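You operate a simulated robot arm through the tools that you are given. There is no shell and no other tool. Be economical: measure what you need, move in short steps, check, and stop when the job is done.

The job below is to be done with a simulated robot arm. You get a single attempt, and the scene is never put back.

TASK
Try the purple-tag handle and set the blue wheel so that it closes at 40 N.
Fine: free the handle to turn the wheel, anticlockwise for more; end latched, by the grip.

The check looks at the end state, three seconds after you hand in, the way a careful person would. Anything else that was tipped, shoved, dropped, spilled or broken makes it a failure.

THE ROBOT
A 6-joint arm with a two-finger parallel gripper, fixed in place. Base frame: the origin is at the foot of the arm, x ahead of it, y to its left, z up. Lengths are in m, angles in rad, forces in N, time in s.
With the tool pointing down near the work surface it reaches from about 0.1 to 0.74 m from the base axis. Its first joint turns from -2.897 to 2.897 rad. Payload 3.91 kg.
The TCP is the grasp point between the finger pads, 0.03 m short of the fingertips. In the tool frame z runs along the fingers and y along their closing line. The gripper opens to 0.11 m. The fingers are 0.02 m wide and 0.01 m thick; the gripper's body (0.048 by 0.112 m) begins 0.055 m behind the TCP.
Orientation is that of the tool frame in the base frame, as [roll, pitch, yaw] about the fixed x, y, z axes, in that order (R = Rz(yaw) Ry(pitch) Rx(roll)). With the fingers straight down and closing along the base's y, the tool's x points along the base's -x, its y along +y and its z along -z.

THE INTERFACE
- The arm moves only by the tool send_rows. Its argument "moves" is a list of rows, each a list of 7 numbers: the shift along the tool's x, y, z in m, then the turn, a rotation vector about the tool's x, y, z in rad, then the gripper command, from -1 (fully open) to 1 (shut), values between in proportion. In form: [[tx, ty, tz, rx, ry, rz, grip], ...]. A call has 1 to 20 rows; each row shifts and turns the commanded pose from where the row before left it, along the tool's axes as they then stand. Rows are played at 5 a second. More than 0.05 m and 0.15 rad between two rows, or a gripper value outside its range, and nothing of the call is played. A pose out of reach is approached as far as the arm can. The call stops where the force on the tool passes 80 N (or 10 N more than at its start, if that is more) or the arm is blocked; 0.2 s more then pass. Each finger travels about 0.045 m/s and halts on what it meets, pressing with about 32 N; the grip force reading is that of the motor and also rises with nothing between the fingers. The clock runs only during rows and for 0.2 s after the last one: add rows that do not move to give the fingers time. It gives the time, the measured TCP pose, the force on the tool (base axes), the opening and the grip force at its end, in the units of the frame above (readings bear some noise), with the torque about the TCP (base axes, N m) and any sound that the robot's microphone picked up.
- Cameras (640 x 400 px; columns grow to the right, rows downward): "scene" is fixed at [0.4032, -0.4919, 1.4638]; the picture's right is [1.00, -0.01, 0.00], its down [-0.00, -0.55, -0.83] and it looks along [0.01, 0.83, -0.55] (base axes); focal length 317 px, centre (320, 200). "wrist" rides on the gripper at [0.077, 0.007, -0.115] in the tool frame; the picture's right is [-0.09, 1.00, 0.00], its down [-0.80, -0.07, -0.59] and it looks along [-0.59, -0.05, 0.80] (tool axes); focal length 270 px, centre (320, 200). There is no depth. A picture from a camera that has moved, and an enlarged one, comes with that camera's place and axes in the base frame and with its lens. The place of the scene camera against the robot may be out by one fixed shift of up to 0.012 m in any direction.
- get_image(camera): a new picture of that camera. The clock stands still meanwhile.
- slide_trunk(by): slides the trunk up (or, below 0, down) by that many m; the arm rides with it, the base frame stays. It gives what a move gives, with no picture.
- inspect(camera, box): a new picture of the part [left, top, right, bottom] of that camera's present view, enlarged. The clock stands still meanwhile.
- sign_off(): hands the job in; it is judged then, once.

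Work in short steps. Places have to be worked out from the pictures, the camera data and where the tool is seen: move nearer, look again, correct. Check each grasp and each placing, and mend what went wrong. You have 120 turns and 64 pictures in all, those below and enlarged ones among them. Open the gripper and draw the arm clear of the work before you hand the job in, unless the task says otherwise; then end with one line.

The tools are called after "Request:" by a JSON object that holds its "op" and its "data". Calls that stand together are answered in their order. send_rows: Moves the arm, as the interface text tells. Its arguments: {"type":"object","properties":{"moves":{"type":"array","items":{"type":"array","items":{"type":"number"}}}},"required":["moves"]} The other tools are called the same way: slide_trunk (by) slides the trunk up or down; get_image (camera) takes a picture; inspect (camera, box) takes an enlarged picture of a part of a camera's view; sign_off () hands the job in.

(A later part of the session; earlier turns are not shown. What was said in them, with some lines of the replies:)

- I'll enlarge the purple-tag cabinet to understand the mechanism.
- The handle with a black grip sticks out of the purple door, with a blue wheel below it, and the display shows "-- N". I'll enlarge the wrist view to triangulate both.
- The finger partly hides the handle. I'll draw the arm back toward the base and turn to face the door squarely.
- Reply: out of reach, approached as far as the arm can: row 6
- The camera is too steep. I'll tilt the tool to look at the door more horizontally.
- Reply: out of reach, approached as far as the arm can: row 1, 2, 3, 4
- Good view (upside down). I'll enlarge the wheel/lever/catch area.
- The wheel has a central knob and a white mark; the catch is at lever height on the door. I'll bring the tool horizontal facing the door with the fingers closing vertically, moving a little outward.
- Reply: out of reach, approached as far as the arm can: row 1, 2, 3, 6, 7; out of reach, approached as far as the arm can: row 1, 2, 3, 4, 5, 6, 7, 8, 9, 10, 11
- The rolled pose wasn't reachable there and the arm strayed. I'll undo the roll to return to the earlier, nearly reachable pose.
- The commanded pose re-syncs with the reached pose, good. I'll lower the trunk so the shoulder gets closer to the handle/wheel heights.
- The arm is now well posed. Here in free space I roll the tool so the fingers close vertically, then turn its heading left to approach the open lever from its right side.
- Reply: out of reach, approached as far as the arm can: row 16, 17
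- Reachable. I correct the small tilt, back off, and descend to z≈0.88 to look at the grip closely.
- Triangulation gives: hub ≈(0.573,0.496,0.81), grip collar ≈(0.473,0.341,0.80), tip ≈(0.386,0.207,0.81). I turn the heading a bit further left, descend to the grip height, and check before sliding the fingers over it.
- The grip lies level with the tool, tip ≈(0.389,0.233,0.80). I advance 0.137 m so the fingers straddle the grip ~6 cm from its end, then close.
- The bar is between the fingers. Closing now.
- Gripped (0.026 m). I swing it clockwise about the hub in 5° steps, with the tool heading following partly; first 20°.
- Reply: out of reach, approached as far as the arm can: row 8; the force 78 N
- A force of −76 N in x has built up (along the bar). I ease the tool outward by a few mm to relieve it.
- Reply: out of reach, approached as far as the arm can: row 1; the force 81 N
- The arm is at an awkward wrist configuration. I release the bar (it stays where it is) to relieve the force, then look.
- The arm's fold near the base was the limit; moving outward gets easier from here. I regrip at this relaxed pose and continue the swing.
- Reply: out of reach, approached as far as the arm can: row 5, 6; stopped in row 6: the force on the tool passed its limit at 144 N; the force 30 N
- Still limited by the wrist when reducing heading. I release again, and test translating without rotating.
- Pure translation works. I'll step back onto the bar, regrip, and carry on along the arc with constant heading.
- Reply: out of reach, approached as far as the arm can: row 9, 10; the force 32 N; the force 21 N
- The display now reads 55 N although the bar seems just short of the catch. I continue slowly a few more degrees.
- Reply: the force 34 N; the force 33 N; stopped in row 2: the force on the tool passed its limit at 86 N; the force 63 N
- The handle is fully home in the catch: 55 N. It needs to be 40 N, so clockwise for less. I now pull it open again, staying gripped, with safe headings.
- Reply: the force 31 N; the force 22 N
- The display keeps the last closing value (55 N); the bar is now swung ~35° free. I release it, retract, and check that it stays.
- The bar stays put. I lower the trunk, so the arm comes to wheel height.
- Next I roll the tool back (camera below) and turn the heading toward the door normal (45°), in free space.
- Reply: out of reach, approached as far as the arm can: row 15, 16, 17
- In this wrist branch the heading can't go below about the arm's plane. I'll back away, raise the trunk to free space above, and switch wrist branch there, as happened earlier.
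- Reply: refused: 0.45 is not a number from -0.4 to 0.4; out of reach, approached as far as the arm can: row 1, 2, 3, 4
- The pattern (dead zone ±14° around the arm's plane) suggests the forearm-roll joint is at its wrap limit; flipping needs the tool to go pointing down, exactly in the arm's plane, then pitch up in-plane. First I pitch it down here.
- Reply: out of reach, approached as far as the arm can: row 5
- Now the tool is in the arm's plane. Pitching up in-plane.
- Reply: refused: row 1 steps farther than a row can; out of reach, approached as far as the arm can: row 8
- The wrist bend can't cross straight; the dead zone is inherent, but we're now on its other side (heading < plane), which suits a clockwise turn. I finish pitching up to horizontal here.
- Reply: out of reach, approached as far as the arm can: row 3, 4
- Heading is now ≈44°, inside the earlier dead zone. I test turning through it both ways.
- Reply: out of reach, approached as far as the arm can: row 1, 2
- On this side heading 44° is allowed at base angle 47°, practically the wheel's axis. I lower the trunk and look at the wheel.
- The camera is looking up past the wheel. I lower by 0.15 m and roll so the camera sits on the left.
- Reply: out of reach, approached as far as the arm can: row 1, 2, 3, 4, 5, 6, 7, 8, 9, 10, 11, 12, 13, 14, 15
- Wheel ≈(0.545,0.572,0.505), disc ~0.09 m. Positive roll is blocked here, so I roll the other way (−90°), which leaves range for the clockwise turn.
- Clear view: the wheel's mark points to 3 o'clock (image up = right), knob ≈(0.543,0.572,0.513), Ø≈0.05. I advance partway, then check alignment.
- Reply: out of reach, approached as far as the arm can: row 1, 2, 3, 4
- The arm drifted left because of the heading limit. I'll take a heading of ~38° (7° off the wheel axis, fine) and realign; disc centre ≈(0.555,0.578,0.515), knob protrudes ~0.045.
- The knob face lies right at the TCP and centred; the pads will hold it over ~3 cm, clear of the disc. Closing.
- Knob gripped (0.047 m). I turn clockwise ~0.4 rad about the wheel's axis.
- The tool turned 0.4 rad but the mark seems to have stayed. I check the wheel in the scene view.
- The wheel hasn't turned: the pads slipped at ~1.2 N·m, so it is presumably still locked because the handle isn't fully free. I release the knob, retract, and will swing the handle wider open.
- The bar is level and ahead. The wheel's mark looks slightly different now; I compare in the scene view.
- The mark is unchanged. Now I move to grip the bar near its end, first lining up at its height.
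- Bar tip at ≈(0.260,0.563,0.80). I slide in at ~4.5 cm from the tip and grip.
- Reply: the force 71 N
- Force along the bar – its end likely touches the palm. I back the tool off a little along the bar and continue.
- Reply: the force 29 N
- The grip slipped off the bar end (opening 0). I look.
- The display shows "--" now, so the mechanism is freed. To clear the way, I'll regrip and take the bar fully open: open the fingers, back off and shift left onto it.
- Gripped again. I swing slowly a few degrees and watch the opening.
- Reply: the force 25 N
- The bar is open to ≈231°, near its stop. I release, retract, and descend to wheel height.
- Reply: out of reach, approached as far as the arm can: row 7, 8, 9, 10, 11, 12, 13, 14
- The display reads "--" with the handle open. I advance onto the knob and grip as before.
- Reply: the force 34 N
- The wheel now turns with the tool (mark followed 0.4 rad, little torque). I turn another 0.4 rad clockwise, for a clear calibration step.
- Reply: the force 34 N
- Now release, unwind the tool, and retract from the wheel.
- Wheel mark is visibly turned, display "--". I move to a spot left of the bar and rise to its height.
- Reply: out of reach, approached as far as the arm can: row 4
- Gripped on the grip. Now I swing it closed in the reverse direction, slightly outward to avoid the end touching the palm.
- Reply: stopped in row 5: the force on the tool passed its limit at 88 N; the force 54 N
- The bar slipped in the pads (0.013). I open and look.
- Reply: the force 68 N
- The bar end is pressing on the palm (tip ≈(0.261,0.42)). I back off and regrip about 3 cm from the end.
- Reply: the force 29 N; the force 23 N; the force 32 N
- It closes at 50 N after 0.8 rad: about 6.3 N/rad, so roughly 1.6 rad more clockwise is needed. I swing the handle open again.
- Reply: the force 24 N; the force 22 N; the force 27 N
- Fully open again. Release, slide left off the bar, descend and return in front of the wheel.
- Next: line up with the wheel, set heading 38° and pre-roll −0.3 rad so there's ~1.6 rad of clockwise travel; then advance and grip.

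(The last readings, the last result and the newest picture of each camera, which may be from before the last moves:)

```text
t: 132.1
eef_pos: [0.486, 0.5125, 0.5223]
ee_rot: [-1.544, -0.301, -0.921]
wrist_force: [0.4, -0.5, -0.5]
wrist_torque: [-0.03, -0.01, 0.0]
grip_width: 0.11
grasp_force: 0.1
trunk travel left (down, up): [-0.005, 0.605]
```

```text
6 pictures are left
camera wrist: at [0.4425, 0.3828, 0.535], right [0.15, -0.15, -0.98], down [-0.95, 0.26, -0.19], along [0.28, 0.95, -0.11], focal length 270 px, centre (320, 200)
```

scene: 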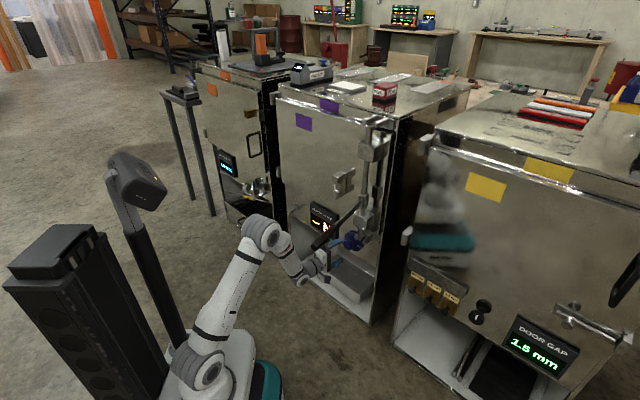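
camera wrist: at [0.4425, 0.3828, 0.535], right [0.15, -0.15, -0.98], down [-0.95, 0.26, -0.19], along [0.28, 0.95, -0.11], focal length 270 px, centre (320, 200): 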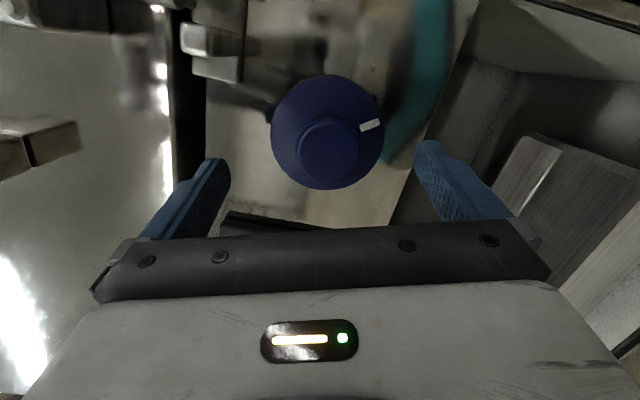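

Wheel geometry from this view: mark now ≈66° below 3 o'clock for −5 N, so ~130° more is needed. I advance and grip the knob.

Request:
{"op": "send_rows", "data": {"moves": [[-0.0013, 0.003, 0.018, 0, 0, 0, -1], [-0.0013, 0.003, 0.018, 0, 0, 0, -1], [-0.0012, 0.0027, 0.0156, 0, 0, 0, -1], [0, 0, 0, 0, 0, 0, 0], [0, 0, 0, 0, 0, 0, 0.5], [0, 0, 0, 0, 0, 0, 1], [0, 0, 0, 0, 0, 0, 1], [0, 0, 0, 0, 0, 0, 1], [0, 0, 0, 0, 0, 0, 1], [0, 0, 0, 0, 0, 0, 1]]}}

```text
t: 134.3
eef_pos: [0.5277, 0.5454, 0.5169]
ee_rot: [-1.535, -0.301, -0.923]
wrist_force: [2.3, 17.8, 22.2]
wrist_torque: [0.42, -0.17, 0.21]
grip_width: 0.0474
grasp_force: 44.9
trunk travel left (down, up): [-0.005, 0.605]
```

Request:
{"op": "send_rows", "data": {"moves": [[0, -0.003, 0, 0, 0, 0, 1], [0, 0, 0, -0.012, -0.0037, 0.0992, 1], [0, 0, 0, -0.012, -0.0037, 0.0992, 1], [0, 0, 0, -0.012, -0.0037, 0.0992, 1], [0, 0, 0, -0.012, -0.0037, 0.0992, 1], [0, 0, 0, -0.012, -0.0037, 0.0992, 1], [0, 0, 0, -0.012, -0.0037, 0.0992, 1], [0, 0, 0, -0.012, -0.0037, 0.0992, 1], [0, 0, 0, -0.012, -0.0037, 0.0992, 1], [0, 0, 0, -0.012, -0.0037, 0.0992, 1], [0, 0, 0, -0.012, -0.0037, 0.0992, 1], [0, 0, 0, -0.012, -0.0037, 0.0992, 1], [0, 0, 0, 0, 0, 0, 1]]}}

Request:
{"op": "get_image", "data": {"camera": "wrist"}}

```text
t: 137.1
eef_pos: [0.5216, 0.5524, 0.5178]
ee_rot: [-1.7, 0.794, -0.957]
wrist_force: [23.5, -31.4, -20.4]
wrist_torque: [-0.19, 0.13, -0.93]
grip_width: 0.0469
grasp_force: 44.6
out of reach, approached as far as the arm can: row 11, 12
trunk travel left (down, up): [-0.005, 0.605]
```

```text
5 pictures are left
camera wrist: at [0.4624, 0.4386, 0.4679], right [-0.55, 0.55, -0.63], down [-0.74, 0.04, 0.67], along [0.4, 0.83, 0.39], focal length 270 px, centre (320, 200)
```

wrist: 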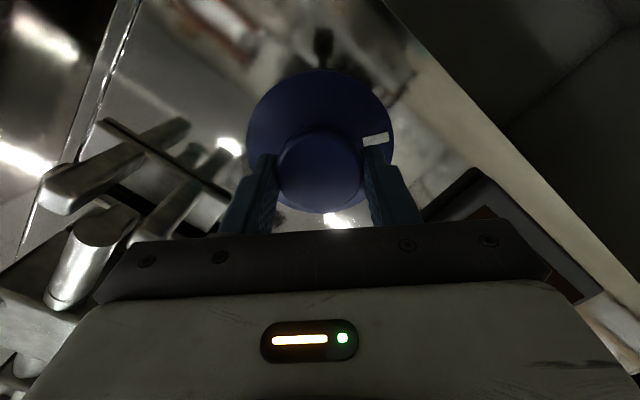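

The tool's limit stopped me at ~+0.8 roll; the mark is now at ≈142°. I release, retract 5 cm, and unwind for a second bite.

Request:
{"op": "send_rows", "data": {"moves": [[0, 0, 0, 0, 0, 0, 0.4], [0, 0, 0, 0, 0, 0, 0], [0, 0, 0, 0, 0, 0, -1], [0, 0, 0, 0, 0, 0, -1], [0, 0, 0, 0, 0, 0, -1], [0, 0, -0.025, 0, 0, 0, -1], [0, 0, -0.025, 0, 0, 0, -1], [0, 0, 0, 0.0168, 0.0052, -0.139, -1], [0, 0, 0, 0.0168, 0.0052, -0.139, -1], [0, 0, 0, 0.0168, 0.0052, -0.139, -1], [0, 0, 0, 0.0168, 0.0052, -0.139, -1], [0, 0, 0, 0.0168, 0.0052, -0.139, -1], [0, 0, 0, 0.0168, 0.0052, -0.139, -1], [0, 0, 0, 0.0168, 0.0052, -0.139, -1], [0, 0, 0, 0.0168, 0.0052, -0.139, -1], [0, 0, 0, 0, 0, 0, -1]]}}

Request:
{"op": "get_image", "data": {"camera": "wrist"}}

```text
t: 140.5
eef_pos: [0.4806, 0.5233, 0.5225]
ee_rot: [-1.541, -0.323, -0.924]
wrist_force: [-0.5, 0.2, -0.5]
wrist_torque: [-0.01, 0.01, 0.05]
grip_width: 0.11
grasp_force: 0.1
trunk travel left (down, up): [-0.005, 0.605]
```

```text
4 pictures are left
camera wrist: at [0.4349, 0.3933, 0.5375], right [0.16, -0.17, -0.97], down [-0.94, 0.26, -0.2], along [0.29, 0.95, -0.12], focal length 270 px, centre (320, 200)
```

wrist: 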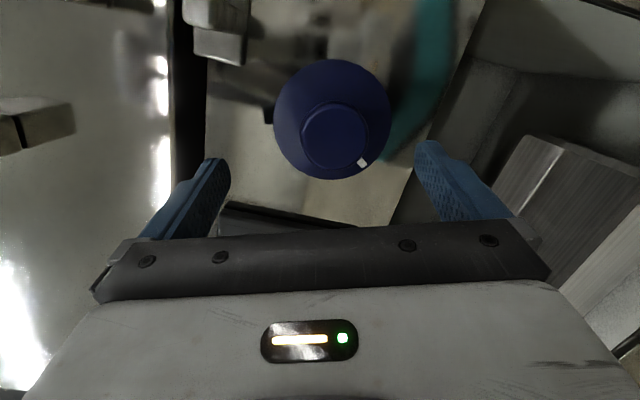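

Mark at ≈129° now. I realign, advance and grip again for a further ~61°.

Request:
{"op": "send_rows", "data": {"moves": [[0.008, 0.0106, 0, 0, 0, 0, -1], [0, 0, 0.018, 0, 0, 0, -1], [0, 0, 0.018, 0, 0, 0, -1], [0, 0, 0.0145, 0, 0, 0, -1], [0, 0, 0, 0, 0, 0, 0], [0, 0, 0, 0, 0, 0, 0.5], [0, 0, 0, 0, 0, 0, 1], [0, 0, 0, 0, 0, 0, 1], [0, 0, 0, 0, 0, 0, 1], [0, 0, 0, 0, 0, 0, 1], [0, 0, 0, 0, 0, 0, 1]]}}

Request:
{"op": "send_rows", "data": {"moves": [[0, 0, 0, -0.012, -0.0037, 0.0992, 1], [0, 0, 0, -0.012, -0.0037, 0.0992, 1], [0, 0, 0, -0.012, -0.0037, 0.0992, 1], [0, 0, 0, -0.012, -0.0037, 0.0992, 1], [0, 0, 0, -0.012, -0.0037, 0.0992, 1], [0, 0, 0, -0.012, -0.0037, 0.0992, 1], [0, 0, 0, -0.012, -0.0037, 0.0992, 1], [0, 0, 0, -0.012, -0.0037, 0.0992, 1], [0, 0, 0, -0.012, -0.0037, 0.0992, 1], [0, 0, 0, -0.012, -0.0037, 0.0992, 1], [0, 0, 0, -0.008, -0.0025, 0.066, 1], [0, 0, 0, 0, 0, 0, 1]]}}

```text
t: 142.9
eef_pos: [0.5269, 0.5448, 0.518]
ee_rot: [-1.543, -0.32, -0.923]
wrist_force: [0.9, 3.3, 2.0]
wrist_torque: [0.01, 0.04, 0.01]
grip_width: 0.0475
grasp_force: 44.8
trunk travel left (down, up): [-0.005, 0.605]
```

```text
t: 145.5
eef_pos: [0.5228, 0.5503, 0.5141]
ee_rot: [-1.695, 0.739, -0.954]
wrist_force: [18.2, -25.9, -28.0]
wrist_torque: [-0.39, 0.46, -0.71]
grip_width: 0.0475
grasp_force: 44.9
out of reach, approached as far as the arm can: row 10, 11
trunk travel left (down, up): [-0.005, 0.605]
```

Turned 1.06 rad. Release, retract, unwind to level and set heading for the bar.

Request:
{"op": "send_rows", "data": {"moves": [[0, 0, 0, 0, 0, 0, 0.4], [0, 0, 0, 0, 0, 0, 0], [0, 0, 0, 0, 0, 0, -1], [0, 0, 0, 0, 0, 0, -1], [0, 0, 0, 0, 0, 0, -1], [0, 0, -0.025, 0, 0, 0, -1], [0, 0, -0.025, 0, 0, 0, -1], [0, 0, -0.03, 0.015, 0.0046, -0.123, -1], [0, 0, -0.03, 0.015, 0.0046, -0.123, -1], [0, 0, -0.03, 0.015, 0.0046, -0.123, -1], [0, 0, 0, 0.015, 0.0046, -0.123, -1], [0, 0, 0, 0.015, 0.0046, -0.123, -1], [0, 0, 0, 0.015, 0.0046, -0.123, -1], [0, 0, 0, 0, 0.087, 0, -1], [0, 0, 0, 0, 0.087, 0, -1]]}}

```text
t: 148.7
eef_pos: [0.4139, 0.4608, 0.5286]
ee_rot: [-1.581, -0.006, -1.085]
wrist_force: [0.1, -0.4, 0.8]
wrist_torque: [-0.04, 0.02, 0.02]
grip_width: 0.1103
grasp_force: 0.0
trunk travel left (down, up): [-0.005, 0.605]
```

Request:
{"op": "send_rows", "data": {"moves": [[0.018, -0.02, -0.025, 0.038, 0, 0, -1], [0.018, -0.02, -0.025, 0, 0, 0, -1], [0.018, -0.02, -0.025, 0, 0, 0, -1], [0.018, -0.02, -0.025, 0, 0, 0, -1], [0, -0.04, 0, 0, 0, 0, -1], [0, -0.04, 0, 0, 0, 0, -1], [0, -0.04, 0, 0, 0, 0, -1], [0, -0.04, 0, 0, 0, 0, -1], [0, -0.033, 0, 0, 0, 0, -1]]}}

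```text
t: 150.7
eef_pos: [0.3585, 0.3627, 0.8024]
ee_rot: [-1.544, -0.005, -1.084]
wrist_force: [0.3, -0.2, -0.8]
wrist_torque: [-0.02, -0.01, -0.03]
grip_width: 0.1101
grasp_force: 0.1
out of reach, approached as far as the arm can: row 4
trunk travel left (down, up): [-0.005, 0.605]
```

Request:
{"op": "send_rows", "data": {"moves": [[0.033, 0.001, -0.0126, 0, 0, 0, -1], [0.033, 0.001, 0, 0, 0, 0, -1], [0.0326, 0, 0, 0, 0, 0, -1], [0, 0, 0, 0, 0, 0, 0], [0, 0, 0, 0, 0, 0, 0.5], [0, 0, 0, 0, 0, 0, 1], [0, 0, 0, 0, 0, 0, 1], [0, 0, 0, 0, 0, 0, 1], [0, 0, 0, 0, 0, 0, 1], [0, 0, 0, 0, 0, 0, 1]]}}

```text
t: 152.9
eef_pos: [0.394, 0.2691, 0.8008]
ee_rot: [-1.543, -0.005, -1.084]
wrist_force: [0.5, 0.5, 5.0]
wrist_torque: [-0.16, 0.34, -0.01]
grip_width: 0.0256
grasp_force: 45.4
trunk travel left (down, up): [-0.005, 0.605]
```

Request:
{"op": "send_rows", "data": {"moves": [[-0.0235, 0, -0.0092, 0, 0, 0, 1], [-0.0242, 0, -0.0071, 0, 0, 0, 1], [-0.0247, 0, -0.0049, 0, 0, 0, 1], [-0.025, 0, -0.0028, 0, 0, 0, 1], [-0.0252, 0, -0.0006, 0, 0, 0, 1], [-0.0251, 0, 0.0016, 0, -0.0225, 0, 1]]}}

```text
t: 154.3
eef_pos: [0.3034, 0.3887, 0.7981]
ee_rot: [-1.545, -0.007, -1.058]
wrist_force: [0.2, -1.0, 0.6]
wrist_torque: [-0.01, 0.03, 0.02]
grip_width: 0.0
grasp_force: 38.0
trunk travel left (down, up): [-0.005, 0.605]
```

The bar slipped out. I look to see where it is.

Request:
{"op": "get_image", "data": {"camera": "wrist"}}

```text
3 pictures are left
camera wrist: at [0.2421, 0.2656, 0.7879], right [-0.02, 0.08, -1.0], down [-0.91, 0.41, 0.05], along [0.41, 0.91, 0.07], focal length 270 px, centre (320, 200)
```

wrist: 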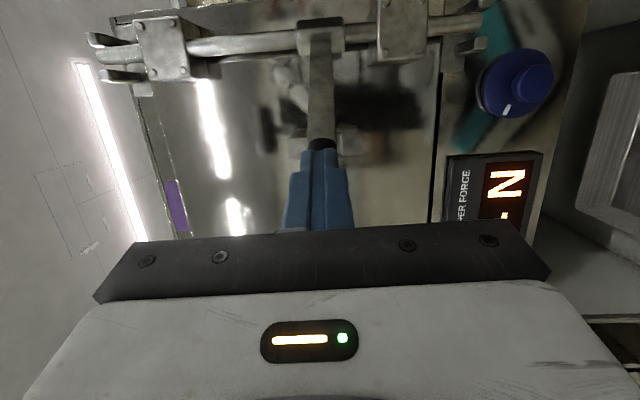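

The mark is now at about 190° and the bar floated ahead to ≈189°. I open, shift left onto it and regrip a little deeper.

Request:
{"op": "send_rows", "data": {"moves": [[0, -0.001, -0.005, 0, 0, 0, 0], [0, -0.001, 0, 0, 0, 0, -1], [0, 0, 0, 0, 0, 0, -1], [0, 0, 0, 0, 0, 0, -1], [0, 0, 0, 0, 0, 0, -1], [0, 0, 0, 0, 0, 0, -1], [-0.019, 0, 0.004, 0, 0, 0, -1], [-0.018, 0, 0.015, 0, 0, 0, -1], [-0.018, 0, 0.015, 0, 0, 0, -1], [0, 0, 0, 0, 0, 0, 0], [0, 0, 0, 0, 0, 0, 0.5], [0, 0, 0, 0, 0, 0, 1], [0, 0, 0, 0, 0, 0, 1], [0, 0, 0, 0, 0, 0, 1], [0, 0, 0, 0, 0, 0, 1], [0, 0, 0, 0, 0, 0, 1]]}}

```text
t: 157.7
eef_pos: [0.3038, 0.4501, 0.7996]
ee_rot: [-1.548, -0.004, -1.06]
wrist_force: [-0.5, -1.3, -9.3]
wrist_torque: [-0.38, 1.68, -0.11]
grip_width: 0.0261
grasp_force: 45.2
trunk travel left (down, up): [-0.005, 0.605]
```

Request:
{"op": "send_rows", "data": {"moves": [[-0.0221, 0, 0.0089, 0, -0.0225, 0, 1], [-0.0209, 0, 0.0113, 0, -0.0225, 0, 1], [-0.0196, 0, 0.0135, 0, -0.0225, 0, 1], [-0.018, 0, 0.0156, 0, -0.0225, 0, 1]]}}

```text
t: 158.7
eef_pos: [0.3043, 0.5449, 0.7997]
ee_rot: [-1.549, -0.005, -0.969]
wrist_force: [6.6, -8.9, -21.3]
wrist_torque: [-0.53, 1.59, -1.67]
grip_width: 0.0258
grasp_force: 45.0
trunk travel left (down, up): [-0.005, 0.605]
```

Request:
{"op": "send_rows", "data": {"moves": [[-0.0161, 0.001, 0.0175, 0, -0.0225, 0, 1], [-0.0141, 0.001, 0.0192, 0, -0.0225, 0, 1], [-0.0125, 0, 0.0203, 0, 0, 0, 1], [-0.0106, 0, 0.0213, 0, 0, 0, 1]]}}

Request:
{"op": "send_rows", "data": {"moves": [[-0.0085, 0, 0.0221, 0, 0, 0, 1], [-0.0064, 0, 0.0228, 0, 0, 0, 1], [-0.0025, 0, 0.0117, 0, 0, 0, 1], [-0.0018, 0, 0.0117, 0, 0, 0, 1]]}}

```text
t: 159.7
eef_pos: [0.3436, 0.6307, 0.7997]
ee_rot: [-1.552, -0.004, -0.937]
wrist_force: [35.5, -31.3, -20.9]
wrist_torque: [-0.19, 0.61, -2.05]
grip_width: 0.0257
grasp_force: 44.9
trunk travel left (down, up): [-0.005, 0.605]
```

```text
t: 160.4
eef_pos: [0.3711, 0.6688, 0.7988]
ee_rot: [-1.553, -0.005, -0.946]
wrist_force: [2.4, -23.3, -3.0]
wrist_torque: [0.35, 0.42, -1.37]
grip_width: 0.0257
grasp_force: 44.9
trunk travel left (down, up): [-0.005, 0.605]
stopped in row 3: the force on the tool passed its limit at 94 N (the readings are from after the stop); the commanded pose is now the measured one
```

Request:
{"op": "send_rows", "data": {"moves": [[-0.001, 0, 0.008, 0, 0, 0, 1], [-0.001, 0, 0.008, 0, 0, 0, 1], [-0.001, 0, 0.007, 0, 0, 0, 1], [0, 0, 0.004, 0, 0, 0, 1], [0, 0, 0, 0, 0, 0, 1]]}}

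Request:
{"op": "inspect", "data": {"camera": "scene", "box": [270, 150, 390, 260]}}

```text
t: 160.8
eef_pos: [0.372, 0.6708, 0.8008]
ee_rot: [-1.554, -0.005, -0.948]
wrist_force: [-23.5, -40.6, -0.6]
wrist_torque: [0.24, 0.3, -1.08]
grip_width: 0.0255
grasp_force: 44.9
trunk travel left (down, up): [-0.005, 0.605]
stopped in row 2: the force on the tool passed its limit at 87 N (the readings are from after the stop); the commanded pose is now the measured one
```

```text
3.64 times, centred on (330, 205) of scene
camera zoom: at [0.4032, -0.4919, 1.4638], right [1.0, -0.01, 0.0], down [0.0, -0.55, -0.83], along [0.01, 0.83, -0.55], focal length 1154 px, centre (284, 182)
```

zoom: 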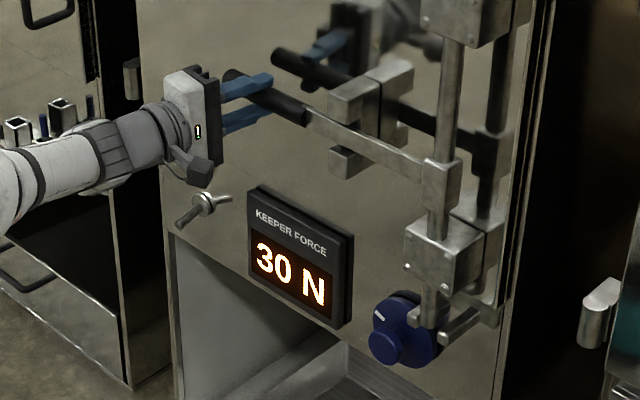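

It reads 30 N at ≈194°; 50 N was at ≈65°, so 40 N should be at about 130° – i.e. undo the last bite (~1.06 rad anticlockwise). I regrip further out on the grip and swing open.

Request:
{"op": "send_rows", "data": {"moves": [[0, 0, 0, 0, 0, 0, 0.3], [0, 0, 0, 0, 0, 0, -0.3], [0, 0, 0, 0, 0, 0, -0.3], [-0.0107, 0, -0.0025, 0, 0, 0, -0.3], [-0.0107, 0, -0.0025, 0, 0, 0, -0.3], [0, 0, 0, 0, 0, 0, 0.5], [0, 0, 0, 0, 0, 0, 1], [0, 0, 0, 0, 0, 0, 1], [0, 0, 0, 0, 0, 0, 1], [0, 0, 0, 0, 0, 0, 1], [0.0068, 0, -0.0242, 0, 0, 0, 1], [0.0089, 0, -0.0235, 0, 0, 0, 1], [0.0109, 0, -0.0226, 0, 0, 0, 1], [0.0129, 0, -0.0216, 0, 0, 0, 1], [0.0147, 0, -0.0204, 0, 0, 0, 1], [0.0164, 0, -0.019, 0, 0, 0, 1], [0.018, 0, -0.0175, 0, 0, 0, 1]]}}

```text
t: 164.4
eef_pos: [0.2824, 0.5323, 0.8011]
ee_rot: [-1.548, -0.01, -0.934]
wrist_force: [-45.3, 11.8, 31.4]
wrist_torque: [0.77, 0.6, 1.62]
grip_width: 0.0259
grasp_force: 45.2
trunk travel left (down, up): [-0.005, 0.605]
```

Request:
{"op": "send_rows", "data": {"moves": [[0.0191, -0.001, -0.0167, 0, 0, 0, 1], [0.0205, -0.001, -0.015, 0, 0, 0, 1], [0.0217, 0, -0.0131, 0, 0, 0, 1], [0.0228, 0, -0.0112, 0, 0, 0, 1], [0.0237, 0, -0.0091, 0, 0, 0, 1], [0.0244, 0, -0.007, 0, 0.035, 0, 1], [0.0251, 0, -0.004, 0, 0.035, 0, 1], [0.0254, 0, -0.0009, 0, 0.035, 0, 1]]}}

```text
t: 166.2
eef_pos: [0.3284, 0.3342, 0.8013]
ee_rot: [-1.554, -0.004, -1.053]
wrist_force: [-20.5, -8.9, 33.7]
wrist_torque: [-0.61, 2.18, 1.03]
grip_width: 0.0252
grasp_force: 44.8
trunk travel left (down, up): [-0.005, 0.605]
```

Request:
{"op": "send_rows", "data": {"moves": [[0.0127, -0.001, 0.001, 0, 0.0175, 0, 1], [0.0127, -0.001, 0.0016, 0, 0.0175, 0, 1], [0.0124, 0, 0.0027, 0, 0, 0, 1], [0.0124, 0, 0.0032, 0, 0, 0, 1], [0.0121, 0, 0.004, 0, 0, 0, 1], [0.0119, 0, 0.0044, 0, 0, 0, 1], [0.0108, 0, 0.0045, 0, 0, 0, 1], [0, 0, 0, 0, 0, 0, 0.3], [0, 0, 0, 0, 0, 0, -0.4], [0, 0, 0, 0, 0, 0, -1], [0, 0, 0, 0, 0, 0, -1], [0, 0, 0, 0, 0, 0, -1], [-0.031, 0, 0.004, 0, 0, 0, -1], [-0.031, 0, 0.004, 0, 0, 0, -1], [-0.031, 0, 0.004, 0, 0, 0, -1]]}}

```text
t: 169.1
eef_pos: [0.3753, 0.2902, 0.8007]
ee_rot: [-1.556, -0.005, -1.081]
wrist_force: [-46.5, -37.8, 7.7]
wrist_torque: [-0.04, 0.49, 2.04]
grip_width: 0.11
grasp_force: 0.0
trunk travel left (down, up): [-0.005, 0.605]
stopped in row 14: the force on the tool passed its limit at 97 N (the readings are from after the stop); the commanded pose is now the measured one
```

The bar end caught the palm when sliding left. I back off 2.5 cm first, then go left, down and to the wheel.

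Request:
{"op": "send_rows", "data": {"moves": [[0, 0, -0.013, 0, 0, 0, -1], [0, 0, -0.012, 0, 0, 0, -1], [-0.03, 0, 0, 0, 0, 0, -1], [-0.03, 0, 0.008, 0, 0, 0, -1], [-0.025, 0, 0.01, 0, 0, 0, -1], [0, 0, 0.02, 0, 0, 0, -1]]}}

```text
t: 170.4
eef_pos: [0.352, 0.3731, 0.7977]
ee_rot: [-1.562, -0.008, -1.081]
wrist_force: [-0.2, -0.4, 0.2]
wrist_torque: [0.0, 0.02, -0.02]
grip_width: 0.1101
grasp_force: 0.0
trunk travel left (down, up): [-0.005, 0.605]
```

Request:
{"op": "send_rows", "data": {"moves": [[0, 0.04, 0, 0, 0, 0, -1], [0, 0.04, 0, 0, 0, 0, -1], [0, 0.04, 0, 0, 0, 0, -1], [0, 0.04, 0, 0, 0, 0, -1], [0, 0.04, 0, 0, 0, 0, -1], [-0.014, 0.02, 0.025, 0, 0, 0, -1], [-0.014, 0.02, 0.025, 0, 0, 0, -1], [-0.014, 0.02, 0.03, 0, 0, 0, -1], [-0.012, 0.02, 0.035, 0, 0, 0, -1], [0, 0, 0.03, 0, 0, 0, -1], [0, 0, 0, 0, -0.088, 0, -1], [0, 0, 0, 0, -0.088, 0, -1], [0, 0, 0, -0.018, 0, 0.139, -1], [0, 0, 0, -0.018, 0, 0.139, -1], [0, 0, 0, -0.018, 0, 0.139, -1], [0, 0, 0, -0.018, 0, 0.139, -1], [0, 0, 0, 0, 0, 0, -1]]}}

```text
t: 174.1
eef_pos: [0.4572, 0.4886, 0.519]
ee_rot: [-1.642, 0.548, -0.923]
wrist_force: [0.7, -0.8, 0.0]
wrist_torque: [0.0, -0.02, 0.0]
grip_width: 0.1101
grasp_force: 0.0
trunk travel left (down, up): [-0.005, 0.605]
```

Request:
{"op": "send_rows", "data": {"moves": [[-0.0014, -0.0033, 0.01, 0, 0, 0, -1], [0, 0, 0.026, 0, 0, 0, -1], [0, 0, 0.026, 0, 0, 0, -1], [0, 0, 0.0274, 0, 0, 0, -1], [0, 0, 0, 0, 0, 0, 0], [0, 0, 0, 0, 0, 0, 0.5], [0, 0, 0, 0, 0, 0, 1], [0, 0, 0, 0, 0, 0, 1], [0, 0, 0, 0, 0, 0, 1], [0, 0, 0, 0, 0, 0, 1], [0, 0, 0, 0, 0, 0, 1]]}}

Request:
{"op": "send_rows", "data": {"moves": [[0, 0, 0, 0.0117, 0, -0.0993, 1], [0, 0, 0, 0.0117, 0, -0.0993, 1], [0, 0, 0, 0.0117, 0, -0.0993, 1], [0, 0, 0, 0.0117, 0, -0.0993, 1], [0, 0, 0, 0.0117, 0, -0.0993, 1], [0, 0, 0, 0.0117, 0, -0.0993, 1], [0, 0, 0, 0.0117, 0, -0.0993, 1], [0, 0, 0, 0.0117, 0, -0.0993, 1], [0, 0, 0, 0.0117, 0, -0.0993, 1], [0, 0, 0, 0.0117, 0, -0.0993, 1], [0, 0, 0, 0.007, 0, -0.06, 1], [0, 0, 0, 0, 0, 0, 1]]}}

Request:
{"op": "get_image", "data": {"camera": "wrist"}}

```text
t: 176.4
eef_pos: [0.5261, 0.5454, 0.5124]
ee_rot: [-1.652, 0.546, -0.928]
wrist_force: [-8.1, 0.2, -29.2]
wrist_torque: [-0.34, 0.01, -0.05]
grip_width: 0.0472
grasp_force: 45.2
trunk travel left (down, up): [-0.005, 0.605]
```

```text
t: 179.1
eef_pos: [0.527, 0.546, 0.5188]
ee_rot: [-1.499, -0.507, -0.931]
wrist_force: [-6.0, -15.0, 5.8]
wrist_torque: [-0.04, 0.08, 0.38]
grip_width: 0.0471
grasp_force: 44.8
trunk travel left (down, up): [-0.005, 0.605]
```

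```text
1 pictures are left
camera wrist: at [0.4799, 0.4179, 0.5426], right [0.3, -0.28, -0.91], down [-0.91, 0.21, -0.36], along [0.3, 0.94, -0.19], focal length 270 px, centre (320, 200)
```

wrist: 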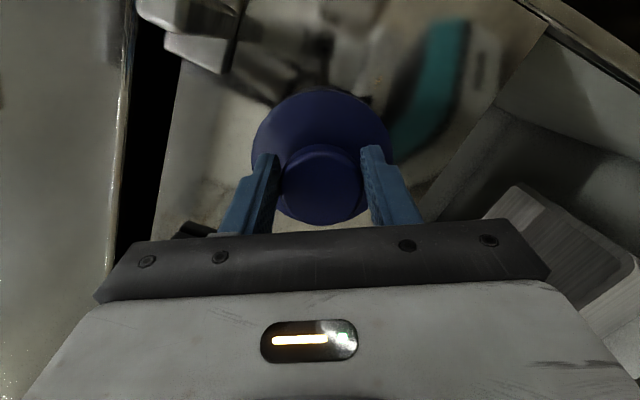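

The wheel turned ~60° anticlockwise (low torque), putting it at ≈130°. Release, retract, unwind, and set heading for the bar.

Request:
{"op": "send_rows", "data": {"moves": [[0, 0, 0, 0, 0, 0, 0.4], [0, 0, 0, 0, 0, 0, 0], [0, 0, 0, 0, 0, 0, -1], [0, 0, 0, 0, 0, 0, -1], [0, 0, 0, 0, 0, 0, -1], [0, 0, -0.025, 0, 0, 0, -1], [0, 0, -0.025, 0, 0, 0, -1], [0, 0, -0.03, -0.015, 0, 0.127, 1], [0, 0, -0.03, -0.015, 0, 0.127, 1], [0, 0, -0.03, -0.015, 0, 0.127, 1], [0, 0, 0, -0.015, 0, 0.127, 1], [0, 0, 0, 0, 0.087, 0, 1], [0, 0, 0, 0, 0.087, 0, 1]]}}

```text
t: 181.8
eef_pos: [0.4179, 0.4573, 0.5113]
ee_rot: [-1.571, 0.003, -1.078]
wrist_force: [0.8, -0.4, 0.0]
wrist_torque: [-0.01, 0.0, -0.02]
grip_width: 0.0
grasp_force: 14.1
trunk travel left (down, up): [-0.005, 0.605]
```

Request:
{"op": "send_rows", "data": {"moves": [[0.018, -0.02, -0.025, 0.025, 0, 0, 1], [0.018, -0.02, -0.025, 0, 0, 0, 1], [0.018, -0.02, -0.025, 0, 0, 0, 1], [0.016, -0.02, -0.022, 0, 0, 0, 1], [0, -0.042, 0, 0, 0, 0, 1], [0, -0.042, 0, 0, 0, 0, 1], [0, -0.042, 0, 0, 0, 0, 1], [0, -0.042, 0, 0, 0, 0, 1], [0, -0.042, 0, 0, 0, 0, 1]]}}

```text
t: 183.8
eef_pos: [0.3656, 0.3578, 0.7971]
ee_rot: [-1.547, 0.001, -1.075]
wrist_force: [0.2, 0.0, -0.4]
wrist_torque: [0.01, 0.03, 0.01]
grip_width: 0.0001
grasp_force: 32.0
out of reach, approached as far as the arm can: row 4
trunk travel left (down, up): [-0.005, 0.605]
```

I sweep right with closed fingers to make sure the bar is at its open stop, then open, straddle and grip it.

Request:
{"op": "send_rows", "data": {"moves": [[0.015, -0.001, -0.0149, 0, 0, 0, 1], [0.015, -0.001, 0, 0, 0, 0, 1], [0.015, -0.001, 0, 0, 0, 0, 1], [-0.004, 0, 0, 0, 0, 0, 0], [0, 0, 0, 0, 0, 0, -1], [0, 0, 0, 0, 0, 0, -1], [0, 0, 0, 0, 0, 0, -1], [0, 0, 0, 0, 0, 0, -1], [0, 0, 0, 0, 0, 0, -1], [0.021, 0, -0.0054, 0, 0, 0, -1], [0.021, 0, 0, 0, 0, 0, -1], [0, 0, 0, 0, 0, 0, 0], [0, 0, 0, 0, 0, 0, 0.5], [0, 0, 0, 0, 0, 0, 1], [0, 0, 0, 0, 0, 0, 1], [0, 0, 0, 0, 0, 0, 1], [0, 0, 0, 0, 0, 0, 1], [0, 0, 0, 0, 0, 0, 1]]}}

```text
t: 187.7
eef_pos: [0.387, 0.2747, 0.8015]
ee_rot: [-1.545, 0.001, -1.079]
wrist_force: [0.9, 0.1, 11.4]
wrist_torque: [-1.99, 1.67, -0.09]
grip_width: 0.0267
grasp_force: 45.2
trunk travel left (down, up): [-0.005, 0.605]
```

Request:
{"op": "send_rows", "data": {"moves": [[-0.0118, -0.001, -0.0044, 0, 0, 0, 1], [-0.012, 0, -0.0039, 0, 0, 0, 1], [-0.0121, 0, -0.0034, 0, 0, 0, 1], [-0.0123, 0, -0.0028, 0, 0, 0, 1], [-0.0124, 0, -0.0023, 0, 0, 0, 1], [-0.0125, 0, -0.0018, 0, 0, 0, 1], [-0.0125, 0, -0.0012, 0, 0, 0, 1], [-0.0126, 0, -0.0007, 0, 0, 0, 1], [-0.0126, 0, 0, 0, 0, 0, 1], [-0.0126, 0, 0.0004, 0, 0, 0, 1]]}}

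```text
t: 189.8
eef_pos: [0.3103, 0.3751, 0.8002]
ee_rot: [-1.545, 0.003, -1.079]
wrist_force: [6.0, -6.2, 2.3]
wrist_torque: [-1.92, 2.2, -2.37]
grip_width: 0.027
grasp_force: 45.0
trunk travel left (down, up): [-0.005, 0.605]
```

Request:
{"op": "send_rows", "data": {"moves": [[-0.0126, 0, 0.001, 0, -0.0113, 0, 1], [-0.0125, 0, 0.0017, 0, -0.0113, 0, 1], [-0.0124, 0, 0.0024, 0, -0.0113, 0, 1], [-0.0122, 0, 0.0031, 0, -0.0113, 0, 1], [-0.012, 0, 0.0038, 0, -0.0113, 0, 1], [-0.0118, 0, 0.0044, 0, -0.0113, 0, 1], [-0.0115, 0, 0.0051, 0, -0.0113, 0, 1], [-0.0112, 0, 0.0057, 0, -0.0113, 0, 1], [-0.0109, 0, 0.0063, 0, -0.0113, 0, 1], [-0.0106, 0, 0.0069, 0, -0.0113, 0, 1], [-0.0102, 0, 0.0075, 0, -0.0113, 0, 1], [-0.0097, 0, 0.008, 0, -0.0113, 0, 1], [-0.0093, 0, 0.0085, 0, -0.0113, 0, 1], [-0.0088, 0, 0.009, 0, -0.0113, 0, 1]]}}

```text
t: 192.8
eef_pos: [0.2863, 0.5507, 0.8021]
ee_rot: [-1.546, -0.007, -0.915]
wrist_force: [-44.4, 0.0, -21.7]
wrist_torque: [0.12, 0.67, -1.97]
grip_width: 0.0263
grasp_force: 45.2
trunk travel left (down, up): [-0.005, 0.605]
```

Request:
{"op": "send_rows", "data": {"moves": [[-0.0104, 0.001, 0.0077, 0, 0, 0, 1], [-0.0078, 0.001, 0.01, 0, 0, 0, 1], [-0.0073, 0, 0.0104, 0, 0, 0, 1], [-0.0069, 0, 0.0107, 0, 0, 0, 1], [-0.0064, 0, 0.011, 0, 0, 0, 1], [-0.0059, 0, 0.0112, 0, 0, 0, 1], [-0.0054, 0, 0.0115, 0, 0, 0, 1], [-0.0049, 0, 0.0117, 0, 0, 0, 1], [-0.0044, 0, 0.0119, 0, 0, 0, 1], [-0.0039, 0, 0.0121, 0, 0, 0, 1], [-0.0034, 0, 0.0122, 0, 0, 0, 1]]}}

```text
t: 195.2
eef_pos: [0.3378, 0.6792, 0.8008]
ee_rot: [-1.55, -0.008, -0.91]
wrist_force: [-41.4, 23.1, -20.1]
wrist_torque: [0.79, 0.42, -2.16]
grip_width: 0.0258
grasp_force: 44.9
trunk travel left (down, up): [-0.005, 0.605]
```

Request:
{"op": "send_rows", "data": {"moves": [[-0.005, 0, 0.0115, 0, 0, 0, 1], [-0.003, 0, 0.0124, 0, 0, 0, 1], [-0.002, 0, 0.0125, 0, 0, 0, 1], [-0.001, 0, 0.008, 0, 0, 0, 1], [-0.001, 0, 0.006, 0, 0, 0, 1], [0, 0, 0, 0, 0, 0, 1]]}}

```text
t: 196.4
eef_pos: [0.3664, 0.7141, 0.7999]
ee_rot: [-1.556, -0.005, -0.907]
wrist_force: [-23.3, -15.0, -5.0]
wrist_torque: [0.02, 0.02, -1.24]
grip_width: 0.0259
grasp_force: 44.6
trunk travel left (down, up): [-0.005, 0.605]
stopped in row 5: the force on the tool passed its limit at 94 N (the readings are from after the stop); the commanded pose is now the measured one
```

The stop is reached at ≈133° as before, so the handle is home in the catch. I open the fingers and withdraw straight back.

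Request:
{"op": "send_rows", "data": {"moves": [[0, 0, 0, 0, 0, 0, 0.4], [0, 0, 0, 0, 0, 0, -0.2], [0, 0, 0, 0, 0, 0, -1], [0, 0, 0, 0, 0, 0, -1], [0, 0, 0, 0, 0, 0, -1], [0, 0, -0.02, 0, 0, 0, -1], [0, 0, -0.03, 0, 0, 0, -1], [0, 0, -0.04, 0, 0, 0, -1], [0, 0, -0.04, 0, 0, 0, -1], [0, 0, 0, 0, 0, 0, -1]]}}

Request:
{"op": "inspect", "data": {"camera": "scene", "box": [270, 150, 390, 260]}}

```text
t: 198.7
eef_pos: [0.2689, 0.6327, 0.7992]
ee_rot: [-1.557, -0.005, -0.913]
wrist_force: [-0.1, -0.7, -0.1]
wrist_torque: [0.03, 0.0, 0.03]
grip_width: 0.1102
grasp_force: 0.1
trunk travel left (down, up): [-0.005, 0.605]
```

```text
3.64 times, centred on (330, 205) of scene
camera zoom: at [0.4032, -0.4919, 1.4638], right [1.0, -0.01, 0.0], down [0.0, -0.55, -0.83], along [0.01, 0.83, -0.55], focal length 1154 px, centre (284, 182)
```

zoom: 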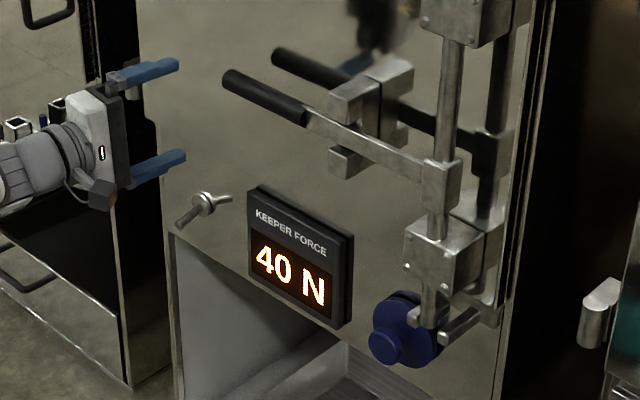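

The display reads 40 N, the handle rests in its catch and the gripper is open and clear. Handing in.

Request:
{"op": "sign_off", "data": {}}

```text
The job is handed in.
```

The purple-tag handle closes at 40 N on the display and rests in its catch by the grip. The gripper is open and drawn clear, and the job is handed in.
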